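You operate a simulated robot arm through the tools that you are given. There is no shell and no other tool.

You run a simulated two-armed robot. Do the job below in one go: nothing can be reset, and whatever is moved stays where it is left.

Task
Take the blue filter on the top of the green cabinet and put it away on the ledge of the valve board. Fetch the can labelled "INK" from the grey table and stand it on the back of the grey cabinet's top. Take the yellow box on the white table and put it away on the second shelf from the bottom of the store rack. Put the teal paper tray on the tiled table away on the top of the grey stand. Turn the front gap knob to 0.1. Take the green-handled strainer and leave it on the top of the capping bench. Take the green patch and leave it on the orange card. Do these in any order. Set down upright: blue filter, can.

Only the result counts: the job must be done as asked and must still hold three seconds after the hand-in. Knocking over, shifting, dropping, spilling or breaking anything else fails it.

Robot
Two 7-joint arms with two-finger parallel grippers on one trunk, on a base that moves. Base frame: it is fixed to the floor where the robot stands at the start and does not move with it; the origin is under the middle of the robot, x ahead of it, y to its left, z up. Lengths are in cm, angles in rad, forces in N, time in s.
The left shoulder is at the start at [7, 13, 116.2], the right one opposite. With the tool pointing down near the work surface each hand reaches from about 22 to 52 cm from the robot's upright axis, wherever it stands, measured 20 degrees to its own side. Places, roughly: back of the grey cabinet's top (154x22 cm) [-334, 162, 84]; blue filter (6x6x13 cm) [-350, -140, 90]; front gap knob [190, -580, 70]; green patch (6x4x4 cm) [410, -840, 80]; green-handled strainer (25x9x5 cm) [180, -380, 80]; ledge of the valve board (48x15 cm) [456, 70, 92]; orange card [725, -550, 75]; purple can, wax can [-250, -25, 75]; second shelf of the store rack [650, -120, 60]; teal paper tray [50, 275, 75]; top of the capping bench [320, -190, 80]; top of the grey stand [-620, 70, 80]; yellow box (29x15x8 cm) [-50, 240, 80]. Payload 1.57 kg a hand.
Tool frame (each hand has its own): the origin (TCP) lies between the finger pads and is the grasp point; the fingertips stand 3 cm ahead of it; z points along the fingers, y is the line along which they close. The gripper opens to 8 cm. The fingers are 1.7 cm wide and 1.2 cm thick; the gripper's body (4 by 8.2 cm) begins 8 cm behind the TCP.
Orientation is told as [roll, pitch, yaw] about the base's x, y, z axes, in that order, counted from this pose: with the fingers straight down and closing along the base's y, the tool's x points along the base's -x, its y along +y and its z along -z.

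Tools
- The arms move only by the tool servo_tool. It takes "left_targets", "right_targets" or both (then of equal length, played together; a hand with none holds still); each is a list of rows, each a list of 7 numbers: the shift along the base's x, y, z in units of 400 mm (1.0 is 400 mm), then the turn, a rotation vector about the base's x, y, z in units of 45 degrees (1.0 is 45 degrees), then the finger opening in cm, from 0 to 8. In form: [[x, y, z, wx, wy, wz, jaw], ...]. A call has 1 to 20 rows; each row is the pose to reach, as a shift and turn from the pose commanded when the call began. A call with a number of a shift or a turn outside -1 to 1 is refused whole. Rows are played at 5 a second. More than 5 cm and 0.15 rad between two rows, or a gripper value outside its range, and nothing of the call is played. Where a pose cannot be reached the arm comes as near as it can. A force on the tool above 40 N (or 10 N above the force at the start of the call, whichever is more), or a blocked arm, ends the call early, and 0.2 s more pass. The fingers move at their own pace (about 10.8 cm/s each) and stop on an object; they squeeze with about 36 N. The grip force told is the motor's: it shows also when the fingers shut on nothing. Time passes only in rows, and 0.2 s behind the last, so rows that repeat a pose let the fingers close. The reply holds the time, the measured pose of the TCP, the force on the tool along the base axes, the opening and the grip force, in the units named above and with some noise, with the torque about the TCP (base axes, N m) and any sound that the robot's microphone picked up.
- Cameras (640 x 400 px; columns grow to the right, rows downward): "scene" is now at [13.68, 0.85, 138.58]; the picture's right is [0.08, -1.00, 0.00], its down [-0.63, -0.05, -0.78] and it looks along [0.78, 0.06, -0.63] (base axes); focal length 290 px, centre (320, 200). "left" rides on the left gripper at [7.2, 0.7, -12.2] in its tool frame; the picture's right is [-0.09, 1.00, 0.00], its down [-0.84, -0.08, -0.54] and it looks along [-0.54, -0.05, 0.84] (tool axes); focal length 238 px, centre (320, 200). "right" rides on the right gripper at [7.2, -0.7, -12.2] in its tool frame; the picture's right is [0.09, 1.00, 0.00], its down [-0.84, 0.08, -0.54] and it looks along [-0.54, 0.05, 0.84] (tool axes); focal length 238 px, centre (320, 200). There is no depth. A picture from a camera that has moved, and an enlarged one, comes with that camera's place and axes in the base frame and with its lens.
- grab_frame(camera): a new picture of that camera. It takes no simulated time.
- lift_body(by): slides the trunk up (or, below 0, down) by that many cm; the arms and the scene camera ride with it, the base frame stays. It gives what a move gives, with no picture.
- steer(legs): drives the robot by 1 to 6 legs, each [ahead, left, turn to the left] in cm, cm and rad, along the robot's own axes; the way and the turn of a leg run together, so that a leg with both is an arc; at most 150 cm and 3.142 rad a leg. The arms and the cameras ride along, it lands a little off, and it stops where it bumps. It gives what a move gives.
- head_to(pan, tilt): turns the head with the scene camera to pan (to the left, within 1.501 rad either way) and tilt (down, from -0.506 to 1.204), counted from straight ahead of the robot. It gives what a move gives.
- zoom(camera, box): a new picture of the part [left, top, right, bottom] of that camera's present view, enlarged. It takes no simulated time.
- sign_off(): hands the job in; it is judged then, once.

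Nothing tells you exact positions but the pictures and the camera data. Unless the task says otherwise, let go and move clear before handing in.

The tools are called after "Request:" as a command line: name --argument value ..., lists and objects as JSON in quotes. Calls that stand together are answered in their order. servo_tool: Moves the arms, as the interface text tells. Its arguments: {"type":"object","properties":{"left_targets":{"type":"array"},"right_targets":{"type":"array"}},"required":[]} The other tools are called the same way: lift_body (by) moves the trunk up or down; steer (legs) drives the base; head_to (pan, tilt) turns the head that bears the scene camera; grab_frame (camera) takes a picture; zoom (camera, box) takes an enlarged picture of a part of a camera's view; sign_off () hands the job in.

At the start:

```text
clock: 0.0
left_tcp_pos: [42.88, 14.92, 114.26]
left_orientation: [0.0, -0.001, 0.002]
left_wrist_force: [-0.5, 0.8, 0.1]
left_moment: [0.0, 0.03, -0.02]
left_grip_width: 8.01
left_gripper_force: 0.0
right_tcp_pos: [39.0, -12.6, 118.14]
right_orientation: [0.003, -0.001, 0.002]
right_wrist_force: [0.3, 0.1, 0.9]
right_moment: [-0.01, 0.0, 0.02]
right_grip_width: 7.99
right_gripper_force: 0.1
trunk travel left (down, up): [-80.0, 14.0]
robot x, y, heading: [-0.09, 0.31, -0.002]
head pan, tilt (commanded): [0.077, 0.679]
```

scene: 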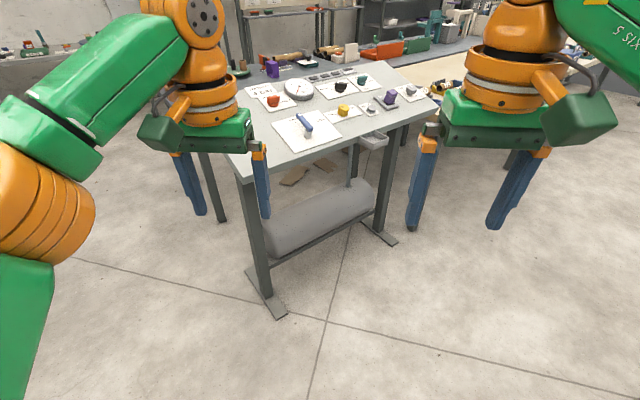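
right: 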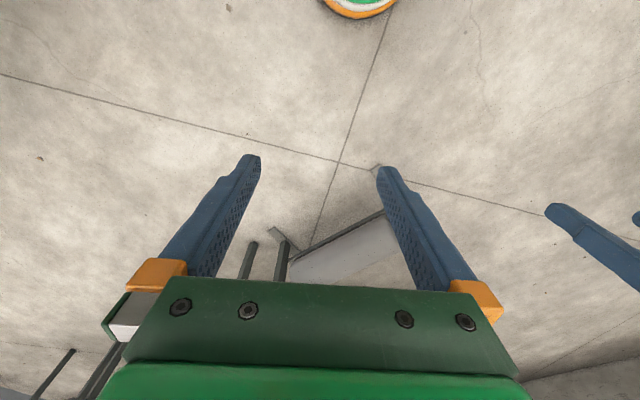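
left: 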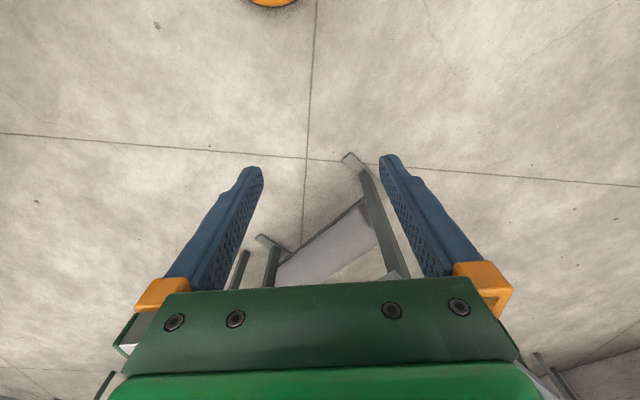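

I see a work table with knobs in front of me and more furniture beyond it. First I'll look around with the head before driving anywhere.

Request:
head_to --pan 0 --tilt 0.1

Request:
grab_frame --camera "scene"

Request:
head_to --pan 1.5 --tilt 0.2

Request:
grab_frame --camera "scene"

Request:
head_to --pan -1.5 --tilt 0.2

Request:
grab_frame --camera "scene"

```text
clock: 1.0
left_tcp_pos: [42.94, 15.08, 114.2]
left_orientation: [0.0, -0.001, 0.003]
left_wrist_force: [0.4, -1.0, 0.4]
left_moment: [-0.01, 0.02, 0.0]
left_grip_width: 8.0
left_gripper_force: 0.0
right_tcp_pos: [39.07, -12.41, 118.1]
right_orientation: [0.002, -0.003, 0.0]
right_wrist_force: [1.4, -0.6, 0.7]
right_moment: [-0.03, -0.02, 0.01]
right_grip_width: 7.97
right_gripper_force: 0.0
trunk travel left (down, up): [-80.0, 14.0]
robot x, y, heading: [-0.19, -0.16, 0.001]
head pan, tilt (commanded): [0.0, 0.099]
```

```text
taken
camera scene: at [14.33, 0.19, 143.87], right [0.0, -1.0, 0.0], down [-0.1, 0.0, -0.99], along [0.99, 0.0, -0.1], focal length 290 px, centre (320, 200)
```

scene: 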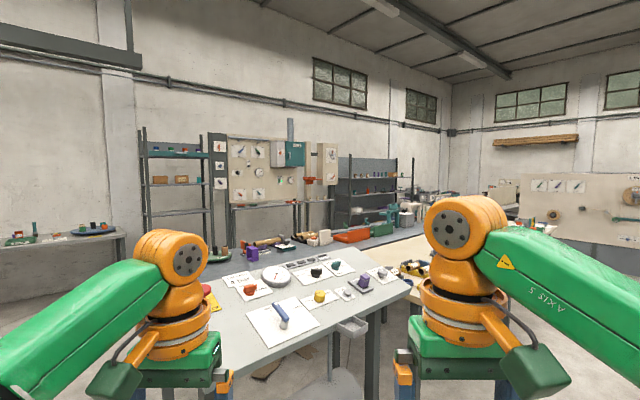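

```text
clock: 2.6
left_tcp_pos: [42.82, 15.19, 114.26]
left_orientation: [0.001, 0.0, 0.003]
left_wrist_force: [0.0, -0.9, -0.3]
left_moment: [-0.02, 0.0, 0.0]
left_grip_width: 7.98
left_gripper_force: 0.1
right_tcp_pos: [39.01, -12.49, 118.12]
right_orientation: [0.002, -0.002, 0.001]
right_wrist_force: [0.6, 0.2, 0.3]
right_moment: [-0.01, 0.03, 0.01]
right_grip_width: 8.01
right_gripper_force: 0.1
trunk travel left (down, up): [-80.0, 14.0]
robot x, y, heading: [0.38, -0.09, 0.0]
head pan, tilt (commanded): [1.499, 0.201]
```

```text
taken
camera scene: at [5.81, 9.48, 142.94], right [1.0, -0.07, 0.0], down [-0.01, -0.2, -0.98], along [0.07, 0.98, -0.2], focal length 290 px, centre (320, 200)
```

scene: 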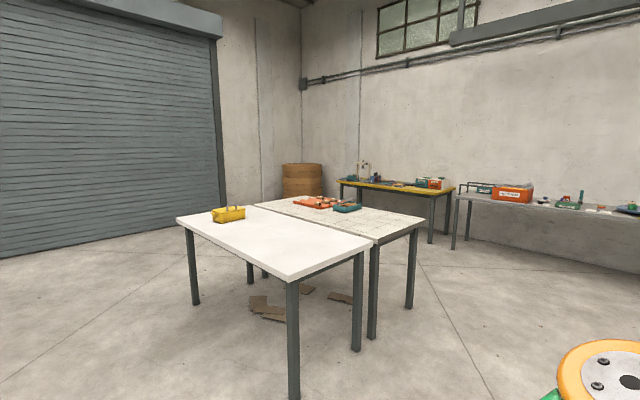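

```text
clock: 5.2
left_tcp_pos: [42.89, 15.09, 114.18]
left_orientation: [0.001, 0.001, 0.001]
left_wrist_force: [0.0, 0.1, 1.0]
left_moment: [-0.01, 0.0, -0.02]
left_grip_width: 8.01
left_gripper_force: 0.0
right_tcp_pos: [39.01, -12.52, 118.06]
right_orientation: [0.003, -0.001, 0.0]
right_wrist_force: [-0.3, 0.1, 0.1]
right_moment: [0.02, -0.02, 0.0]
right_grip_width: 7.99
right_gripper_force: 0.0
trunk travel left (down, up): [-80.0, 14.0]
robot x, y, heading: [-0.0, -0.18, 0.001]
head pan, tilt (commanded): [-1.499, 0.201]
```

```text
taken
camera scene: at [5.8, -9.1, 142.94], right [-1.0, -0.07, 0.0], down [-0.01, 0.2, -0.98], along [0.07, -0.98, -0.2], focal length 290 px, centre (320, 200)
```

scene: 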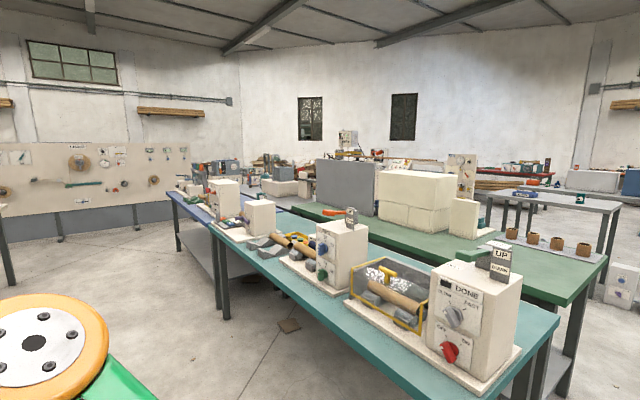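

I see a big workshop: the white and tiled tables to my left, benches with machines to my right. I'll take the in-between views too.

Request:
head_to --pan -0.75 --tilt 0.2

Request:
grab_frame --camera "scene"

Request:
head_to --pan 0.75 --tilt 0.2

Request:
grab_frame --camera "scene"

Request:
head_to --pan 1.5 --tilt 0.9

Request:
grab_frame --camera "scene"

Request:
head_to --pan -1.5 --tilt 0.9

Request:
grab_frame --camera "scene"

```text
clock: 6.3
left_tcp_pos: [42.93, 15.04, 114.18]
left_orientation: [-0.001, 0.0, 0.002]
left_wrist_force: [-0.5, 0.1, -0.9]
left_moment: [0.03, -0.02, 0.02]
left_grip_width: 8.0
left_gripper_force: 0.0
right_tcp_pos: [39.1, -12.51, 118.09]
right_orientation: [0.001, -0.001, 0.0]
right_wrist_force: [1.0, 1.1, -0.6]
right_moment: [0.0, -0.02, -0.03]
right_grip_width: 8.0
right_gripper_force: 0.1
trunk travel left (down, up): [-80.0, 14.0]
robot x, y, heading: [0.28, -0.05, 0.001]
head pan, tilt (commanded): [-0.75, 0.201]
```

```text
taken
camera scene: at [11.93, -6.17, 142.94], right [-0.68, -0.73, 0.0], down [-0.15, 0.14, -0.98], along [0.72, -0.67, -0.2], focal length 290 px, centre (320, 200)
```

scene: 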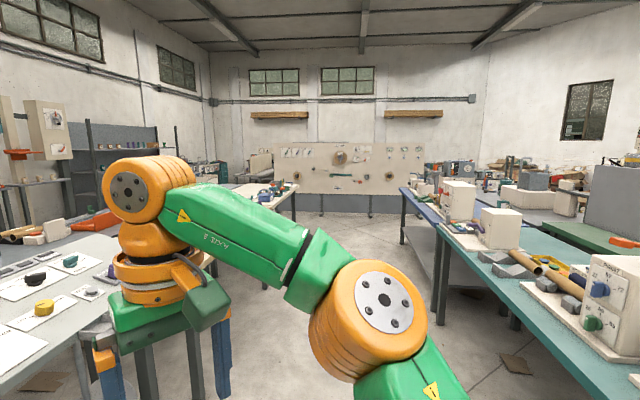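

```text
clock: 7.9
left_tcp_pos: [42.93, 14.93, 114.21]
left_orientation: [-0.001, 0.001, 0.001]
left_wrist_force: [0.0, -0.2, 0.1]
left_moment: [0.03, 0.02, -0.01]
left_grip_width: 8.0
left_gripper_force: 0.1
right_tcp_pos: [38.98, -12.47, 117.98]
right_orientation: [0.002, -0.002, 0.0]
right_wrist_force: [0.1, 0.4, -0.4]
right_moment: [0.0, 0.0, 0.03]
right_grip_width: 8.0
right_gripper_force: 0.1
trunk travel left (down, up): [-80.0, 14.0]
robot x, y, heading: [-0.38, -0.25, 0.003]
head pan, tilt (commanded): [0.75, 0.201]
```

```text
taken
camera scene: at [11.95, 6.54, 142.94], right [0.68, -0.73, 0.0], down [-0.15, -0.14, -0.98], along [0.72, 0.67, -0.2], focal length 290 px, centre (320, 200)
```

scene: 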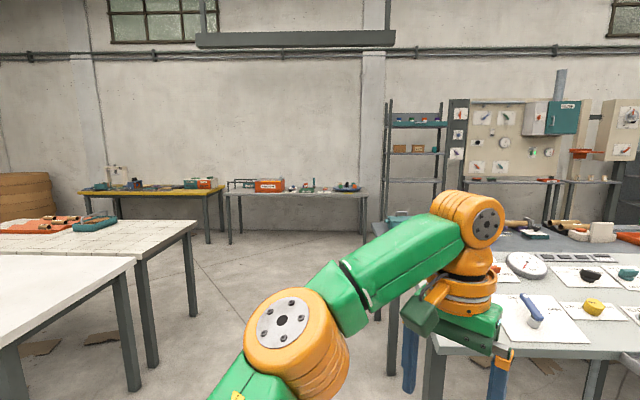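

```text
clock: 9.0
left_tcp_pos: [42.91, 14.95, 114.2]
left_orientation: [0.0, 0.0, 0.004]
left_wrist_force: [0.3, -0.1, 0.3]
left_moment: [0.0, 0.01, 0.0]
left_grip_width: 8.0
left_gripper_force: 0.1
right_tcp_pos: [39.14, -12.49, 118.16]
right_orientation: [0.0, -0.003, -0.001]
right_wrist_force: [-0.1, 0.0, -0.3]
right_moment: [0.03, -0.05, 0.03]
right_grip_width: 8.0
right_gripper_force: 0.1
trunk travel left (down, up): [-80.0, 14.0]
robot x, y, heading: [-0.13, 0.05, -0.0]
head pan, tilt (commanded): [1.499, 0.901]
```

```text
taken
camera scene: at [5.68, 7.72, 136.79], right [1.0, -0.07, 0.0], down [-0.06, -0.78, -0.62], along [0.04, 0.62, -0.78], focal length 290 px, centre (320, 200)
```

scene: 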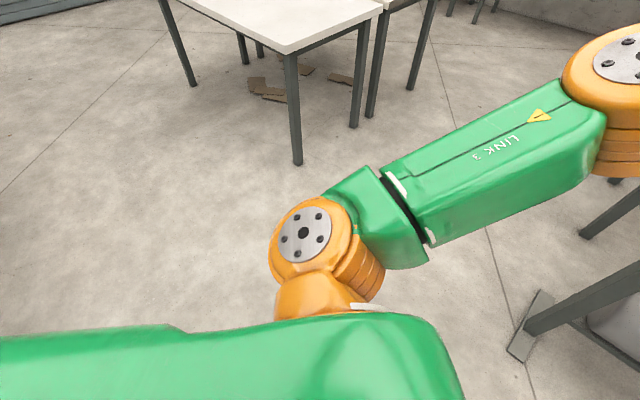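

```text
clock: 11.6
left_tcp_pos: [42.81, 15.15, 114.19]
left_orientation: [0.001, 0.001, 0.003]
left_wrist_force: [-0.4, 0.0, -1.0]
left_moment: [0.0, -0.01, 0.01]
left_grip_width: 8.01
left_gripper_force: 0.1
right_tcp_pos: [39.06, -12.47, 118.08]
right_orientation: [0.001, -0.003, -0.001]
right_wrist_force: [-0.3, -0.5, 0.2]
right_moment: [-0.02, 0.02, -0.01]
right_grip_width: 8.0
right_gripper_force: 0.0
trunk travel left (down, up): [-80.0, 14.0]
robot x, y, heading: [-0.04, -0.12, 0.002]
head pan, tilt (commanded): [-1.499, 0.901]
```

```text
taken
camera scene: at [5.67, -7.34, 136.79], right [-1.0, -0.07, 0.0], down [-0.06, 0.78, -0.62], along [0.04, -0.62, -0.78], focal length 290 px, centre (320, 200)
```

scene: 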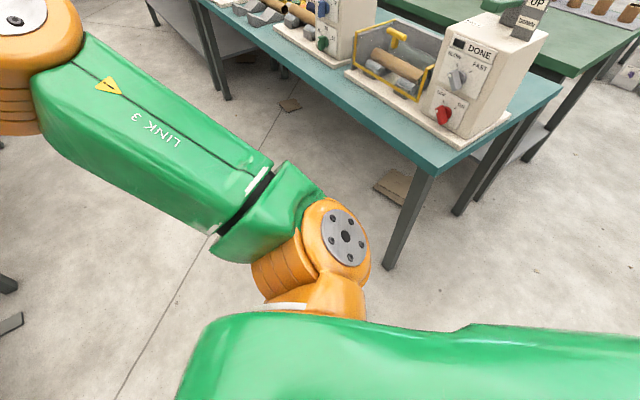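

Space around me is clear out to about a metre, so I'll turn around on the spot and look at the back half of the room.

Request:
steer --legs '[[0, 0, 3.14]]'

Request:
head_to --pan 0 --tilt 0.15

Request:
grab_frame --camera "scene"

Request:
head_to --pan 0.9 --tilt 0.2

Request:
grab_frame --camera "scene"

Request:
head_to --pan -0.9 --tilt 0.2

Request:
grab_frame --camera "scene"

```text
clock: 19.5
left_tcp_pos: [-41.58, -18.45, 114.27]
left_orientation: [0.001, 0.001, -3.058]
left_wrist_force: [0.2, -0.2, -0.6]
left_moment: [0.02, -0.03, 0.0]
left_grip_width: 8.01
left_gripper_force: 0.1
right_tcp_pos: [-39.87, 9.27, 118.25]
right_orientation: [0.003, -0.003, -3.062]
right_wrist_force: [0.0, -0.2, -0.1]
right_moment: [-0.01, -0.02, -0.01]
right_grip_width: 8.02
right_gripper_force: 0.1
trunk travel left (down, up): [-80.0, 14.0]
robot x, y, heading: [-0.0, -0.26, -3.059]
head pan, tilt (commanded): [-1.499, 0.901]
```

```text
clock: 21.1
left_tcp_pos: [-41.66, -18.38, 114.27]
left_orientation: [0.0, 0.0, -3.06]
left_wrist_force: [0.0, 0.9, 0.5]
left_moment: [-0.03, 0.03, 0.02]
left_grip_width: 8.01
left_gripper_force: 0.0
right_tcp_pos: [-39.96, 9.32, 118.04]
right_orientation: [0.002, -0.003, -3.06]
right_wrist_force: [0.4, 1.0, 0.5]
right_moment: [0.01, -0.01, 0.02]
right_grip_width: 8.0
right_gripper_force: 0.1
trunk travel left (down, up): [-80.0, 14.0]
robot x, y, heading: [-0.3, -0.05, -3.065]
head pan, tilt (commanded): [0.0, 0.15]
```

```text
taken
camera scene: at [-14.16, -0.96, 143.41], right [-0.08, 1.0, 0.0], down [0.15, 0.01, -0.99], along [-0.99, -0.08, -0.15], focal length 290 px, centre (320, 200)
```

scene: 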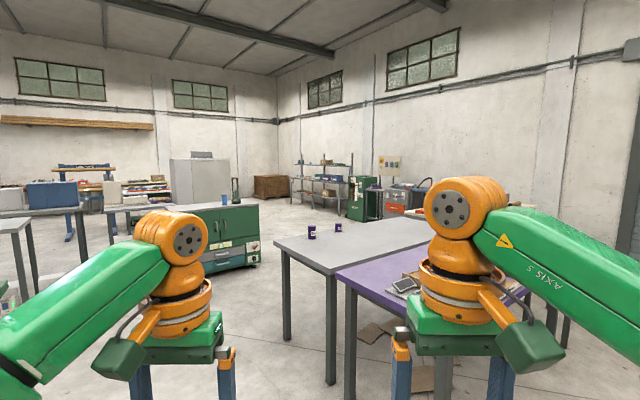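

```text
clock: 22.3
left_tcp_pos: [-41.58, -18.54, 114.25]
left_orientation: [0.001, 0.0, -3.057]
left_wrist_force: [-0.6, -0.8, 0.5]
left_moment: [-0.02, 0.02, 0.01]
left_grip_width: 8.02
left_gripper_force: 0.0
right_tcp_pos: [-39.91, 9.23, 118.16]
right_orientation: [0.003, 0.0, -3.06]
right_wrist_force: [0.2, 0.0, 0.4]
right_moment: [-0.03, 0.0, 0.01]
right_grip_width: 8.0
right_gripper_force: 0.0
trunk travel left (down, up): [-80.0, 14.0]
robot x, y, heading: [0.27, -0.26, -3.063]
head pan, tilt (commanded): [0.901, 0.201]
```

```text
taken
camera scene: at [-10.1, -7.96, 142.94], right [-0.83, 0.56, 0.0], down [0.11, 0.17, -0.98], along [-0.55, -0.81, -0.2], focal length 290 px, centre (320, 200)
```

scene: 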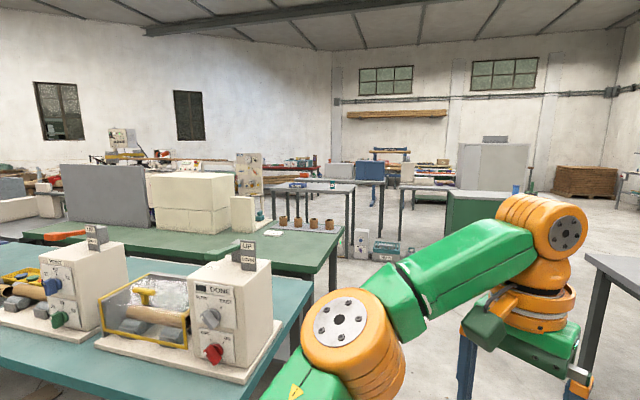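

```text
clock: 24.1
left_tcp_pos: [-41.58, -18.29, 114.25]
left_orientation: [0.001, -0.001, -3.057]
left_wrist_force: [0.4, -0.2, -0.1]
left_moment: [0.02, -0.02, 0.0]
left_grip_width: 8.0
left_gripper_force: 0.1
right_tcp_pos: [-39.83, 9.37, 118.04]
right_orientation: [0.002, -0.002, -3.063]
right_wrist_force: [0.4, -0.3, -0.2]
right_moment: [0.05, 0.01, 0.0]
right_grip_width: 7.99
right_gripper_force: 0.0
trunk travel left (down, up): [-80.0, 14.0]
robot x, y, heading: [0.05, 0.38, -3.056]
head pan, tilt (commanded): [-0.901, 0.201]
```

```text
taken
camera scene: at [-11.28, 6.58, 142.94], right [0.73, 0.68, 0.0], down [0.14, -0.15, -0.98], along [-0.67, 0.72, -0.2], focal length 290 px, centre (320, 200)
```

scene: 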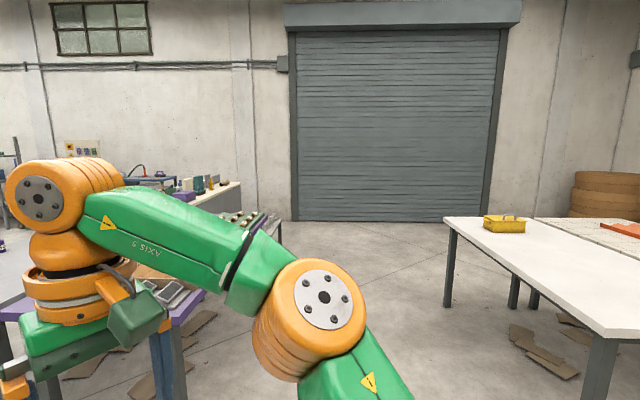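

I see the grey table with two purple cans and the green cabinet behind with a blue item on top. I'll look at both enlarged.

Request:
head_to --pan 0 --tilt 0.15

Request:
zoom --camera "scene" --box '[280, 200, 380, 262]'

Request:
zoom --camera "scene" --box '[180, 160, 280, 222]'

Request:
zoom --camera "scene" --box '[280, 140, 440, 240]'

```text
clock: 25.3
left_tcp_pos: [-41.51, -18.54, 114.33]
left_orientation: [0.0, -0.001, -3.058]
left_wrist_force: [0.1, 0.4, -0.1]
left_moment: [-0.02, 0.01, -0.03]
left_grip_width: 8.01
left_gripper_force: 0.0
right_tcp_pos: [-39.87, 9.24, 118.11]
right_orientation: [0.003, -0.004, -3.06]
right_wrist_force: [0.3, -0.5, 0.5]
right_moment: [-0.04, 0.0, -0.03]
right_grip_width: 7.99
right_gripper_force: 0.0
trunk travel left (down, up): [-80.0, 14.0]
robot x, y, heading: [-0.31, 0.42, -3.06]
head pan, tilt (commanded): [0.0, 0.15]
```

```text
6.40 times, centred on (330, 231) of scene
camera zoom: at [-14.15, -0.96, 143.41], right [-0.08, 1.0, 0.0], down [0.15, 0.01, -0.99], along [-0.99, -0.08, -0.15], focal length 1854 px, centre (256, 2)
```

zoom: 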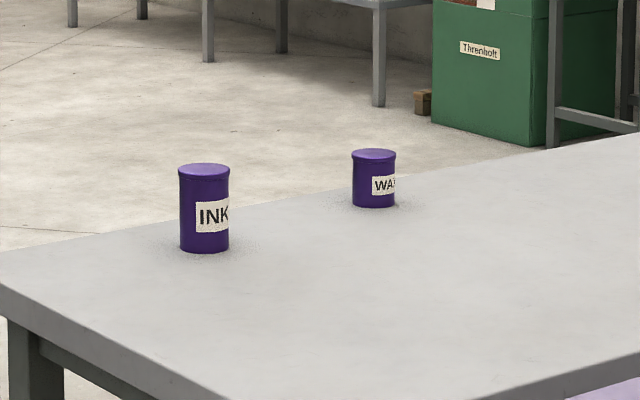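

```text
6.40 times, centred on (230, 191) of scene
camera zoom: at [-14.15, -0.96, 143.41], right [-0.08, 1.0, 0.0], down [0.15, 0.01, -0.99], along [-0.99, -0.08, -0.15], focal length 1854 px, centre (896, 258)
```

zoom: 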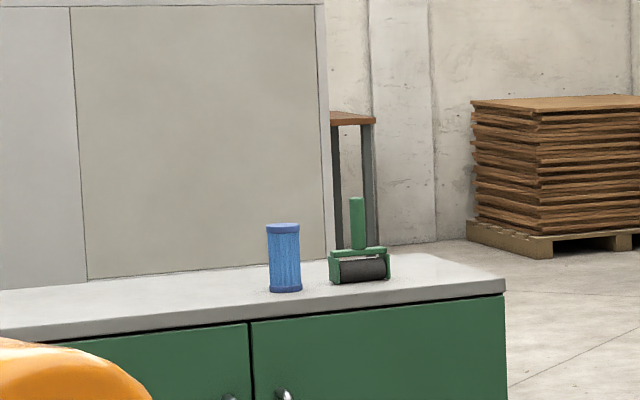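

```text
4.00 times, centred on (360, 190) of scene
camera zoom: at [-14.15, -0.96, 143.41], right [-0.08, 1.0, 0.0], down [0.15, 0.01, -0.99], along [-0.99, -0.08, -0.15], focal length 1159 px, centre (160, 240)
```

zoom: 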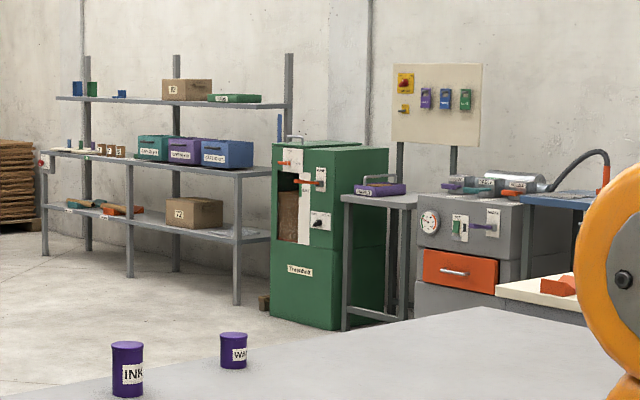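

The left, nearer can reads "INK" at about (-250,-27), the other is wax; the blue filter stands on the green cabinet next to a roller. I'll drive round to the free long side of the grey table to take the can.

Request:
steer --legs '[[133.6, 39.2, 0], [139.3, 46.8, 0]]'

Request:
grab_frame --camera "scene"

```text
clock: 39.3
left_tcp_pos: [-311.97, -119.23, 114.18]
left_orientation: [0.001, 0.001, -3.093]
left_wrist_force: [-0.1, -0.1, 0.7]
left_moment: [-0.01, 0.01, 0.0]
left_grip_width: 7.99
left_gripper_force: 0.1
right_tcp_pos: [-309.41, -91.55, 118.07]
right_orientation: [0.002, -0.001, -3.096]
right_wrist_force: [-0.5, -0.6, -0.3]
right_moment: [0.04, 0.0, -0.02]
right_grip_width: 8.0
right_gripper_force: 0.0
trunk travel left (down, up): [-80.0, 14.0]
robot x, y, heading: [-269.53, -102.49, -3.089]
head pan, tilt (commanded): [0.0, 0.15]
```

```text
taken
camera scene: at [-283.99, -102.7, 143.42], right [-0.05, 1.0, 0.0], down [0.15, 0.01, -0.99], along [-0.99, -0.05, -0.15], focal length 290 px, centre (320, 200)
```

scene: 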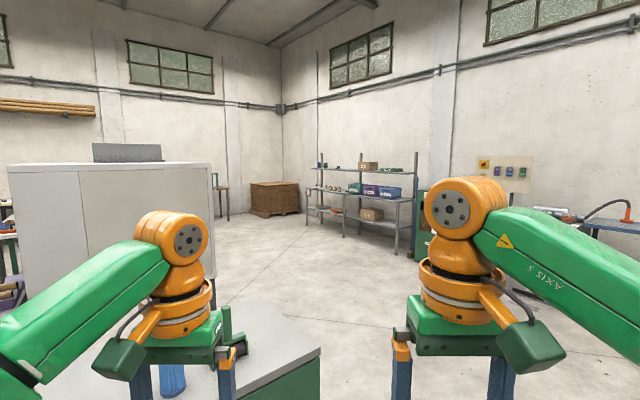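

The green cabinet is right ahead with the filter. I turn right on the spot to face the grey table's long side and the can.

Request:
steer --legs '[[0, 0, -2.55]]'

Request:
head_to --pan 0 --tilt 0.6

Request:
grab_frame --camera "scene"

```text
clock: 45.8
left_tcp_pos: [-242.96, -65.65, 114.22]
left_orientation: [0.0, 0.0, 0.603]
left_wrist_force: [0.0, -0.7, 0.2]
left_moment: [-0.02, 0.02, 0.02]
left_grip_width: 8.0
left_gripper_force: 0.0
right_tcp_pos: [-230.59, -90.53, 118.15]
right_orientation: [0.002, -0.002, 0.602]
right_wrist_force: [-0.1, 0.2, -0.8]
right_moment: [0.0, 0.07, 0.02]
right_grip_width: 8.03
right_gripper_force: 0.0
trunk travel left (down, up): [-80.0, 14.0]
robot x, y, heading: [-269.94, -102.49, 0.6]
head pan, tilt (commanded): [0.0, 0.15]
```

```text
clock: 46.7
left_tcp_pos: [-242.9, -65.71, 114.3]
left_orientation: [-0.001, 0.0, 0.602]
left_wrist_force: [0.3, -0.5, 0.2]
left_moment: [0.0, 0.02, -0.02]
left_grip_width: 8.01
left_gripper_force: 0.0
right_tcp_pos: [-230.59, -90.56, 118.12]
right_orientation: [0.001, -0.002, 0.6]
right_wrist_force: [-0.8, 0.1, 0.5]
right_moment: [-0.01, 0.01, 0.01]
right_grip_width: 8.0
right_gripper_force: 0.1
trunk travel left (down, up): [-80.0, 14.0]
robot x, y, heading: [-270.03, -101.99, 0.6]
head pan, tilt (commanded): [0.0, 0.6]
```

```text
taken
camera scene: at [-258.32, -94.24, 139.27], right [0.56, -0.83, 0.0], down [-0.47, -0.32, -0.83], along [0.68, 0.47, -0.56], focal length 290 px, centre (320, 200)
```

scene: 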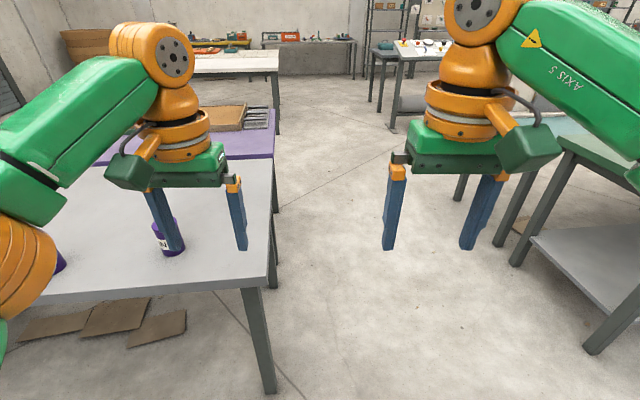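

The tabletop is nearer 80 cm high, and the can stands at about (-232,-25). I'll check the size of my own base before getting close.

Request:
head_to --pan 0 --tilt 1.2

Request:
grab_frame --camera "scene"

Request:
head_to --pan 0.8 --tilt 1.2

Request:
grab_frame --camera "scene"

```text
clock: 47.7
left_tcp_pos: [-242.98, -65.56, 114.22]
left_orientation: [-0.001, 0.0, 0.602]
left_wrist_force: [-0.2, -0.2, -0.2]
left_moment: [0.01, 0.04, 0.0]
left_grip_width: 8.01
left_gripper_force: 0.1
right_tcp_pos: [-230.57, -90.53, 118.22]
right_orientation: [0.001, -0.002, 0.601]
right_wrist_force: [0.6, 0.0, 0.6]
right_moment: [-0.02, 0.01, -0.04]
right_grip_width: 7.97
right_gripper_force: 0.0
trunk travel left (down, up): [-80.0, 14.0]
robot x, y, heading: [-269.51, -102.17, 0.598]
head pan, tilt (commanded): [0.0, 1.201]
```

```text
taken
camera scene: at [-260.99, -96.06, 134.81], right [0.56, -0.83, 0.0], down [-0.77, -0.53, -0.36], along [0.3, 0.2, -0.93], focal length 290 px, centre (320, 200)
```

scene: 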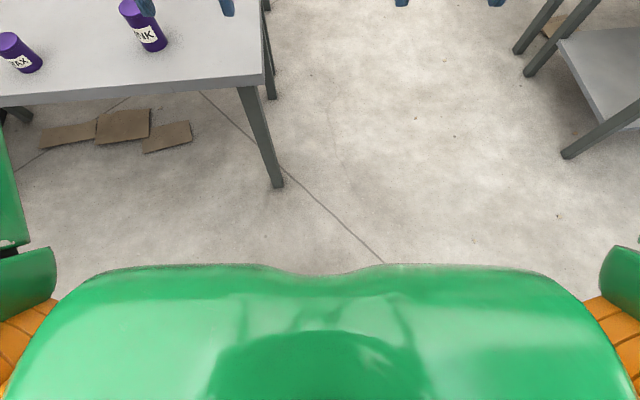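

```text
clock: 48.8
left_tcp_pos: [-242.95, -65.61, 114.13]
left_orientation: [0.0, -0.001, 0.602]
left_wrist_force: [-0.1, -1.3, 0.2]
left_moment: [0.0, 0.01, -0.03]
left_grip_width: 8.01
left_gripper_force: 0.0
right_tcp_pos: [-230.46, -90.66, 117.95]
right_orientation: [0.0, -0.003, 0.6]
right_wrist_force: [-0.4, -0.9, 0.2]
right_moment: [0.0, 0.07, -0.02]
right_grip_width: 7.99
right_gripper_force: 0.1
trunk travel left (down, up): [-80.0, 14.0]
robot x, y, heading: [-269.82, -102.49, 0.598]
head pan, tilt (commanded): [0.799, 1.201]
```

```text
taken
camera scene: at [-264.65, -93.72, 134.8], right [0.99, -0.17, 0.0], down [-0.16, -0.92, -0.36], along [0.06, 0.36, -0.93], focal length 290 px, centre (320, 200)
```

scene: 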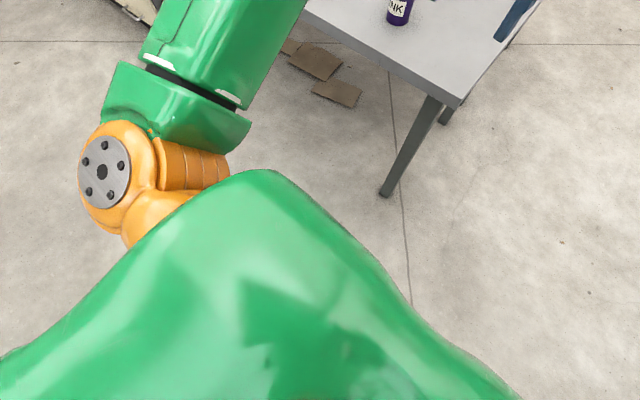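

My base reaches less than about 30 cm ahead. I'll drive up to the table edge so the can lies ahead and slightly right for the right hand.

Request:
steer --legs '[[31.3, 48.7, 0], [0, 0, 0.075]]'

Request:
head_to --pan 0 --tilt 0.9

Request:
grab_frame --camera "scene"

Request:
grab_frame --camera "right"

```text
clock: 52.6
left_tcp_pos: [-246.42, -5.64, 114.31]
left_orientation: [0.0, 0.0, 0.667]
left_wrist_force: [0.0, 0.7, -1.0]
left_moment: [0.02, 0.02, 0.03]
left_grip_width: 7.99
left_gripper_force: 0.0
right_tcp_pos: [-232.51, -29.71, 118.11]
right_orientation: [0.004, -0.002, 0.665]
right_wrist_force: [-0.1, -0.9, 0.4]
right_moment: [0.0, 0.02, -0.04]
right_grip_width: 7.96
right_gripper_force: 0.1
trunk travel left (down, up): [-80.0, 14.0]
robot x, y, heading: [-271.33, -43.74, 0.667]
head pan, tilt (commanded): [0.799, 1.201]
```

```text
clock: 53.7
left_tcp_pos: [-246.61, -5.34, 114.31]
left_orientation: [0.0, 0.0, 0.665]
left_wrist_force: [-0.8, 0.2, 0.0]
left_moment: [0.02, 0.01, -0.01]
left_grip_width: 8.02
left_gripper_force: 0.1
right_tcp_pos: [-232.57, -29.32, 118.13]
right_orientation: [0.003, -0.003, 0.664]
right_wrist_force: [0.4, 0.6, -1.0]
right_moment: [0.0, -0.02, -0.01]
right_grip_width: 8.0
right_gripper_force: 0.1
trunk travel left (down, up): [-80.0, 14.0]
robot x, y, heading: [-270.81, -43.6, 0.662]
head pan, tilt (commanded): [0.0, 0.901]
```

```text
taken
camera scene: at [-261.04, -35.75, 136.78], right [0.62, -0.79, 0.0], down [-0.62, -0.48, -0.62], along [0.49, 0.38, -0.78], focal length 290 px, centre (320, 200)
```

scene: 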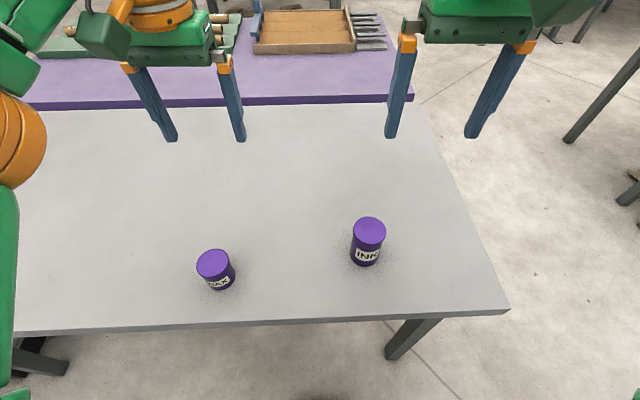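

```text
taken
camera right: at [-237.72, -34.37, 130.28], right [-0.69, 0.73, 0.0], down [0.61, 0.58, 0.54], along [0.39, 0.37, -0.84], focal length 238 px, centre (320, 200)
```

right: 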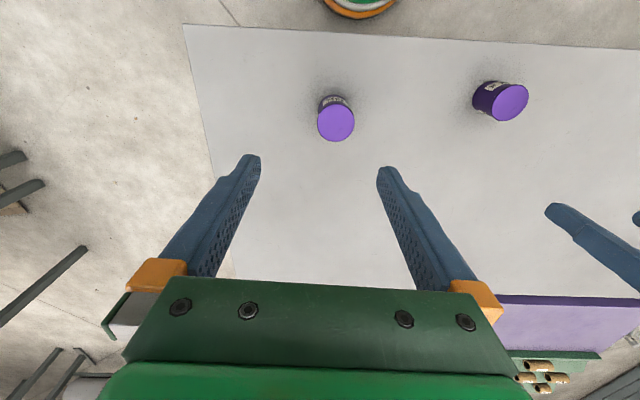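

The can's top is at about (-231.8,-24.9, 89.5) on an 80 cm table. I'll bring the right hand above it, fingers open, and check.

Request:
servo_tool --right_targets '[[0.009, 0.056, -0.05, 0, 0, 0, 8], [0.0175, 0.1125, -0.12, 0, 0, 0, 8], [0.0175, 0.1125, -0.24, 0, 0, 0, 8], [0.0175, 0.1125, -0.36, 0, 0, 0, 8], [0.0175, 0.1125, -0.45, 0, 0, 0, 8]]'

Request:
grab_frame --camera "right"

Request:
grab_frame --camera "scene"

```text
clock: 54.9
left_tcp_pos: [-246.52, -5.43, 114.14]
left_orientation: [0.0, 0.002, 0.667]
left_wrist_force: [0.2, 0.4, -0.1]
left_moment: [-0.02, -0.02, -0.04]
left_grip_width: 8.0
left_gripper_force: 0.1
right_tcp_pos: [-231.81, -24.79, 99.92]
right_orientation: [0.003, -0.002, 0.664]
right_wrist_force: [0.2, -0.1, -0.2]
right_moment: [0.04, 0.03, 0.0]
right_grip_width: 7.99
right_gripper_force: 0.1
trunk travel left (down, up): [-80.0, 14.0]
robot x, y, heading: [-271.2, -43.73, 0.665]
head pan, tilt (commanded): [0.0, 0.901]
```

```text
taken
camera right: at [-236.9, -29.7, 112.21], right [-0.69, 0.73, 0.0], down [0.61, 0.58, 0.54], along [0.39, 0.37, -0.84], focal length 238 px, centre (320, 200)
```

right: 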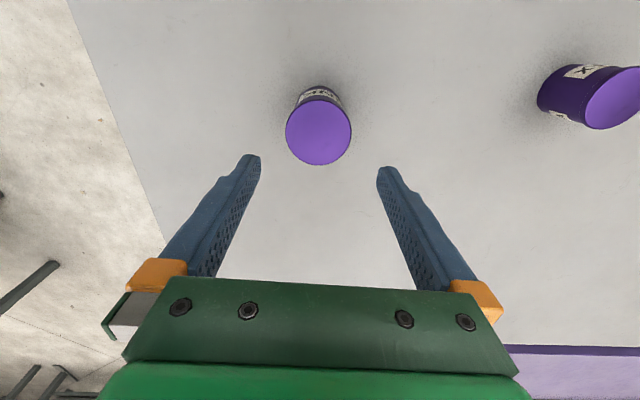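

```text
taken
camera scene: at [-260.99, -35.68, 136.78], right [0.62, -0.79, 0.0], down [-0.62, -0.48, -0.62], along [0.49, 0.38, -0.78], focal length 290 px, centre (320, 200)
```

scene: 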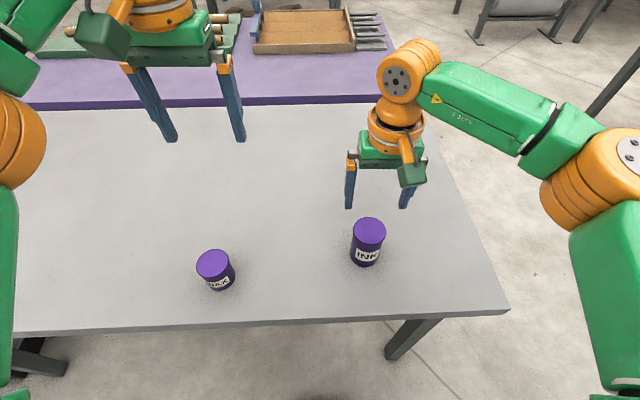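

The hand is nearly over the can; a small shift back towards me and a bit lower for a closer check.

Request:
servo_tool --right_targets '[[-0.006, -0.009, -0.06, 0, 0, 0, 8], [-0.006, -0.009, -0.12, 0, 0, 0, 8]]'

Request:
grab_frame --camera "right"

```text
clock: 55.5
left_tcp_pos: [-246.5, -5.36, 114.14]
left_orientation: [0.0, 0.003, 0.667]
left_wrist_force: [0.6, 0.5, 1.0]
left_moment: [-0.03, 0.02, 0.0]
left_grip_width: 7.96
left_gripper_force: 0.0
right_tcp_pos: [-232.16, -25.23, 95.31]
right_orientation: [0.002, 0.0, 0.665]
right_wrist_force: [-0.2, 0.1, 0.5]
right_moment: [0.01, 0.0, 0.01]
right_grip_width: 7.98
right_gripper_force: 0.1
trunk travel left (down, up): [-80.0, 14.0]
robot x, y, heading: [-271.0, -43.77, 0.662]
head pan, tilt (commanded): [0.0, 0.901]
```

```text
taken
camera right: at [-237.23, -30.12, 107.47], right [-0.69, 0.73, 0.0], down [0.61, 0.58, 0.54], along [0.39, 0.37, -0.84], focal length 238 px, centre (320, 200)
```

right: 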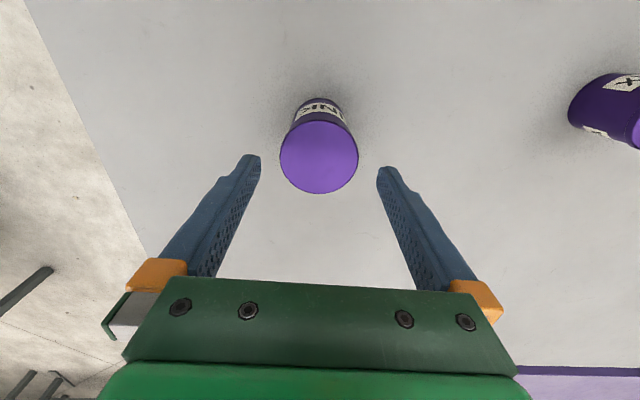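

The can's top is centred between the fingers. I go down around it and close.

Request:
servo_tool --right_targets '[[0.003, 0.002, -0.08, 0, 0, 0, 8], [0.003, 0.002, -0.17, 0, 0, 0, 8], [0.003, 0.002, -0.255, 0, 0, 0, 8], [0.003, 0.002, -0.255, 0, 0, 0, 8], [0.003, 0.002, -0.255, 0, 0, 0, 5], [0.003, 0.002, -0.255, 0, 0, 0, 5], [0.003, 0.002, -0.255, 0, 0, 0, 5]]'

Request:
grab_frame --camera "right"

Request:
grab_frame --camera "scene"

```text
clock: 57.1
left_tcp_pos: [-246.56, -5.36, 114.25]
left_orientation: [0.0, 0.0, 0.665]
left_wrist_force: [-0.1, -0.8, -0.1]
left_moment: [0.02, -0.02, 0.0]
left_grip_width: 7.99
left_gripper_force: 0.0
right_tcp_pos: [-232.09, -25.39, 85.12]
right_orientation: [0.002, 0.0, 0.665]
right_wrist_force: [-0.3, 0.5, 0.0]
right_moment: [-0.03, -0.01, -0.02]
right_grip_width: 6.14
right_gripper_force: 36.4
trunk travel left (down, up): [-80.0, 14.0]
robot x, y, heading: [-270.96, -43.73, 0.664]
head pan, tilt (commanded): [0.0, 0.901]
```

```text
taken
camera right: at [-237.25, -30.21, 97.27], right [-0.69, 0.73, 0.0], down [0.61, 0.58, 0.54], along [0.39, 0.37, -0.84], focal length 238 px, centre (320, 200)
```

right: 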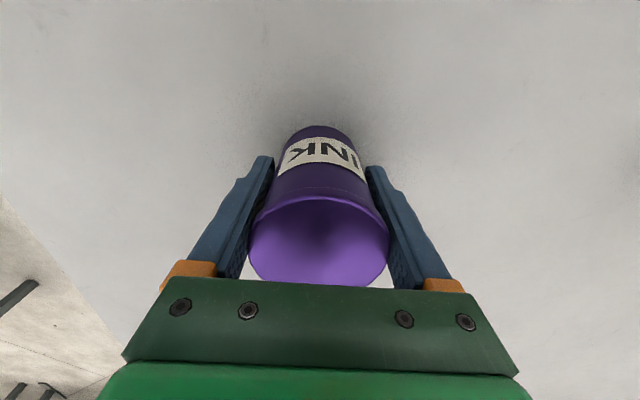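

```text
taken
camera scene: at [-261.0, -35.72, 136.78], right [0.62, -0.79, 0.0], down [-0.62, -0.48, -0.62], along [0.49, 0.38, -0.78], focal length 290 px, centre (320, 200)
```

scene: 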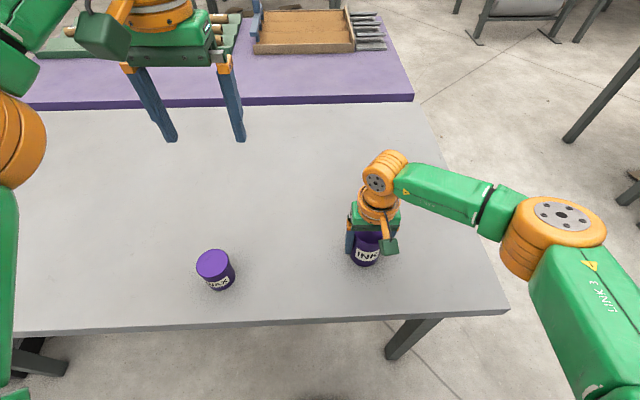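

The INK can is gripped at 6.1 cm. I lift it straight up to travelling height, keeping the closing command.

Request:
servo_tool --right_targets '[[0, 0, 0.06, 0, 0, 0, 5], [0, 0, 0.17, 0, 0, 0, 5], [0, 0, 0.29, 0, 0, 0, 5], [0, 0, 0.41, 0, 0, 0, 5], [0, 0, 0.53, 0, 0, 0, 5], [0, 0, 0.65, 0, 0, 0, 5], [0, 0, 0.77, 0, 0, 0, 5], [0, 0, 0.825, 0, 0, 0, 5]]'

Request:
head_to --pan 0.9 --tilt 0.3

Request:
grab_frame --camera "scene"

Request:
head_to --pan 1.5 --tilt 0.3

Request:
grab_frame --camera "scene"

```text
clock: 58.9
left_tcp_pos: [-246.39, -5.42, 114.25]
left_orientation: [0.001, 0.001, 0.666]
left_wrist_force: [0.1, -0.4, -1.1]
left_moment: [-0.01, 0.0, 0.0]
left_grip_width: 8.01
left_gripper_force: 0.0
right_tcp_pos: [-232.11, -25.1, 115.97]
right_orientation: [0.001, -0.002, 0.666]
right_wrist_force: [0.6, -0.4, -2.7]
right_moment: [0.0, 0.04, 0.01]
right_grip_width: 6.12
right_gripper_force: 35.7
right hand out of reach, approached as far as the arm can: row 8
trunk travel left (down, up): [-80.0, 14.0]
robot x, y, heading: [-271.18, -43.64, 0.662]
head pan, tilt (commanded): [0.0, 0.901]
```

```text
clock: 60.1
left_tcp_pos: [-246.47, -5.39, 114.2]
left_orientation: [0.001, 0.003, 0.665]
left_wrist_force: [-0.9, -0.6, 0.5]
left_moment: [-0.03, -0.02, -0.01]
left_grip_width: 8.02
left_gripper_force: 0.0
right_tcp_pos: [-232.06, -25.06, 116.01]
right_orientation: [0.002, -0.001, 0.665]
right_wrist_force: [0.1, 0.3, -2.5]
right_moment: [0.02, -0.01, -0.01]
right_grip_width: 6.14
right_gripper_force: 35.9
trunk travel left (down, up): [-80.0, 14.0]
robot x, y, heading: [-270.88, -43.47, 0.662]
head pan, tilt (commanded): [0.901, 0.3]
```

```text
taken
camera scene: at [-266.85, -31.04, 142.0], right [1.0, -0.01, 0.0], down [0.0, -0.3, -0.95], along [0.01, 0.95, -0.3], focal length 290 px, centre (320, 200)
```

scene: 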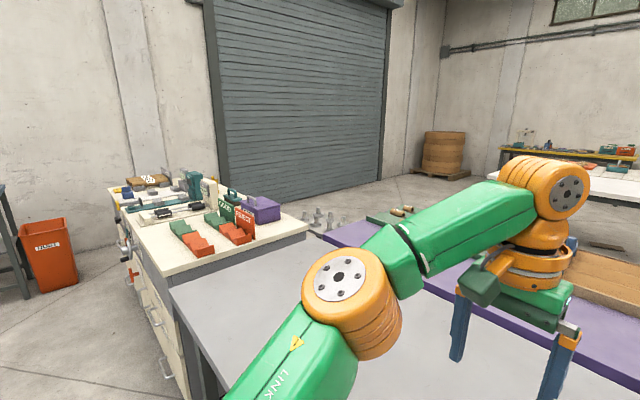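

```text
clock: 61.1
left_tcp_pos: [-246.54, -5.33, 114.07]
left_orientation: [-0.001, 0.002, 0.666]
left_wrist_force: [-0.6, 0.6, 0.3]
left_moment: [0.01, -0.03, 0.0]
left_grip_width: 7.98
left_gripper_force: 0.1
right_tcp_pos: [-232.21, -25.07, 115.93]
right_orientation: [0.0, -0.002, 0.666]
right_wrist_force: [-0.4, -0.5, -3.3]
right_moment: [0.0, -0.02, -0.03]
right_grip_width: 6.15
right_gripper_force: 36.2
trunk travel left (down, up): [-80.0, 14.0]
robot x, y, heading: [-270.94, -43.56, 0.664]
head pan, tilt (commanded): [1.499, 0.3]
```

```text
taken
camera scene: at [-272.11, -32.63, 142.01], right [0.83, 0.56, 0.0], down [0.16, -0.25, -0.96], along [-0.53, 0.79, -0.3], focal length 290 px, centre (320, 200)
```

scene: 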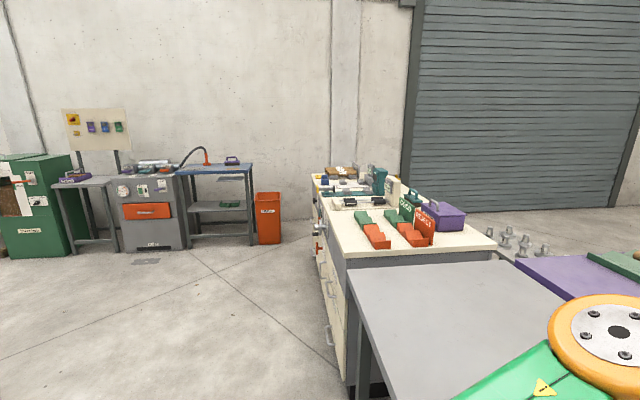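

The cream-topped grey cabinet starts right behind the grey table; its back strip is the side away from the drawers. I'll zoom in to find free room there and see how to reach it.

Request:
zoom --camera "scene" --box '[300, 150, 500, 275]'

Request:
zoom --camera "scene" --box '[440, 180, 640, 305]'

```text
3.20 times, centred on (400, 212) of scene
camera zoom: at [-272.11, -32.63, 142.01], right [0.83, 0.56, 0.0], down [0.16, -0.25, -0.96], along [-0.53, 0.79, -0.3], focal length 927 px, centre (64, 160)
```

zoom: 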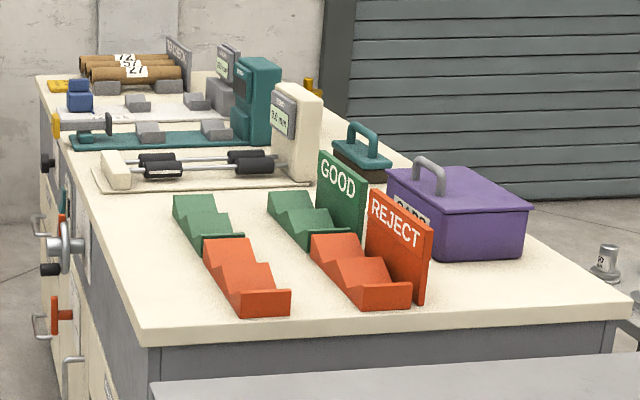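

```text
3.20 times, centred on (540, 242) of scene
camera zoom: at [-272.11, -32.63, 142.01], right [0.83, 0.56, 0.0], down [0.16, -0.25, -0.96], along [-0.53, 0.79, -0.3], focal length 927 px, centre (-384, 64)
```

zoom: 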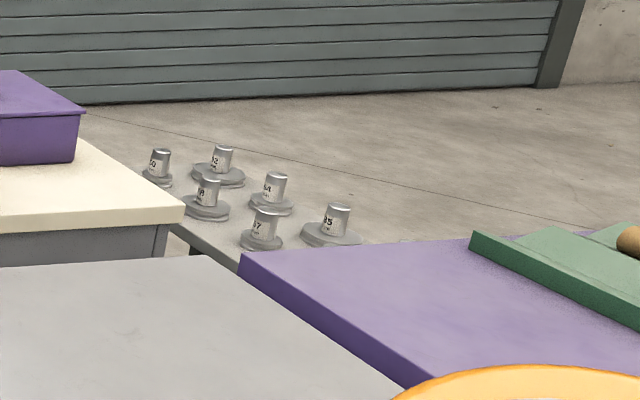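

The back strip has a purple box and a teal box near its close end, with free room farther along; a small table with weights stands behind its near corner. I'll drive around the purple table to the back side with the can held high.

Request:
steer --legs '[[-35.3, -43.5, 0], [87.3, -62.1, 0], [102.2, 8.8, 0], [83.9, 42.2, 0]]'

Request:
head_to --pan 1.4 --tilt 0.4

Request:
grab_frame --camera "scene"

```text
clock: 79.1
left_tcp_pos: [-22.22, 102.18, 114.18]
left_orientation: [0.0, 0.001, 0.686]
left_wrist_force: [-0.9, 0.1, -0.1]
left_moment: [-0.01, -0.02, -0.01]
left_grip_width: 8.01
left_gripper_force: 0.0
right_tcp_pos: [-7.5, 82.8, 115.98]
right_orientation: [0.004, -0.002, 0.684]
right_wrist_force: [1.1, -0.3, -1.9]
right_moment: [0.0, 0.02, -0.02]
right_grip_width: 6.14
right_gripper_force: 36.2
trunk travel left (down, up): [-80.0, 14.0]
robot x, y, heading: [-45.84, 63.47, 0.683]
head pan, tilt (commanded): [1.499, 0.3]
```

```text
clock: 79.7
left_tcp_pos: [-22.29, 102.23, 114.2]
left_orientation: [-0.001, 0.002, 0.686]
left_wrist_force: [0.4, 0.3, -0.5]
left_moment: [0.01, -0.01, 0.03]
left_grip_width: 8.0
left_gripper_force: 0.1
right_tcp_pos: [-7.38, 82.93, 116.13]
right_orientation: [0.003, -0.002, 0.684]
right_wrist_force: [0.2, 0.4, -2.1]
right_moment: [-0.03, 0.01, 0.0]
right_grip_width: 6.14
right_gripper_force: 35.7
trunk travel left (down, up): [-80.0, 14.0]
robot x, y, heading: [-46.31, 62.99, 0.689]
head pan, tilt (commanded): [1.4, 0.4]
```

```text
taken
camera scene: at [-46.47, 74.84, 141.09], right [0.87, 0.49, 0.0], down [0.19, -0.34, -0.92], along [-0.45, 0.8, -0.39], focal length 290 px, centre (320, 200)
```

scene: 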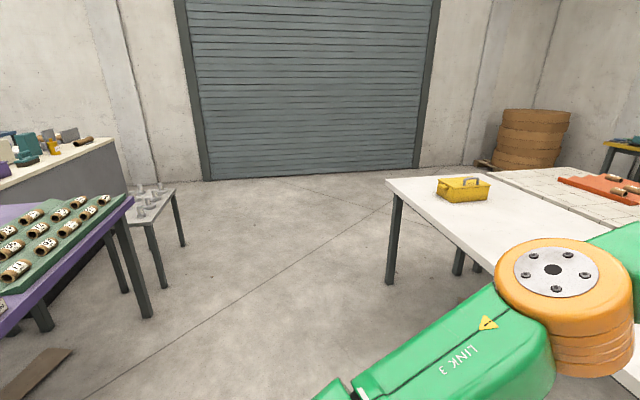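

I see the cabinet's back side, the small weights table and free floor up to the roller door. I zoom on the cabinet's back top.

Request:
zoom --camera "scene" --box '[0, 110, 200, 235]'

Request:
zoom --camera "scene" --box '[420, 150, 640, 287]'

```text
3.20 times, centred on (100, 172) of scene
camera zoom: at [-46.47, 74.84, 141.09], right [0.87, 0.49, 0.0], down [0.19, -0.34, -0.92], along [-0.45, 0.8, -0.39], focal length 927 px, centre (1024, 288)
```

zoom: 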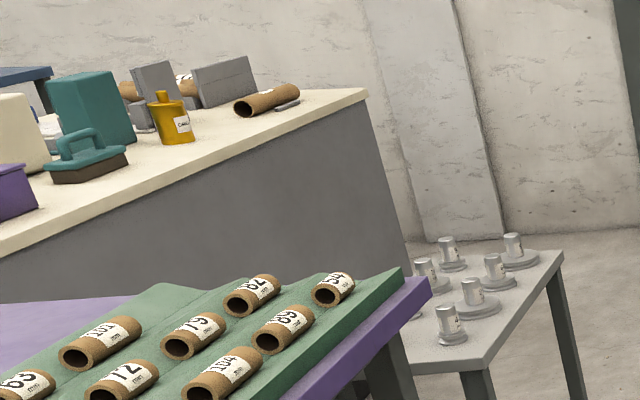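

```text
2.91 times, centred on (530, 218) of scene
camera zoom: at [-46.47, 74.84, 141.09], right [0.87, 0.49, 0.0], down [0.19, -0.34, -0.92], along [-0.45, 0.8, -0.39], focal length 843 px, centre (-291, 146)
```

zoom: 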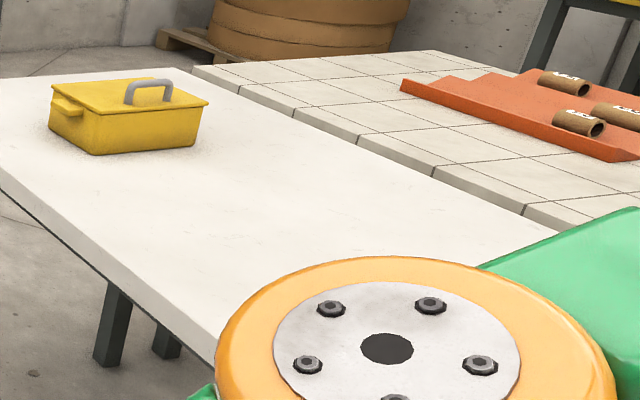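

The gap on the back strip between the yellow canister and the brown roll (about (-354,189)) is free. I turn left to face along the aisle first.

Request:
steer --legs '[[0, 0, 1.58]]'

```text
clock: 83.9
left_tcp_pos: [-84.5, 87.53, 114.23]
left_orientation: [0.0, 0.001, 2.247]
left_wrist_force: [0.0, 0.7, 0.4]
left_moment: [0.0, 0.0, -0.05]
left_grip_width: 8.01
left_gripper_force: 0.0
right_tcp_pos: [-64.99, 102.12, 115.98]
right_orientation: [0.003, -0.001, 2.247]
right_wrist_force: [-0.1, 0.9, -2.9]
right_moment: [0.03, -0.03, 0.03]
right_grip_width: 6.13
right_gripper_force: 36.0
trunk travel left (down, up): [-80.0, 14.0]
robot x, y, heading: [-45.78, 63.32, 2.247]
head pan, tilt (commanded): [1.4, 0.4]
```

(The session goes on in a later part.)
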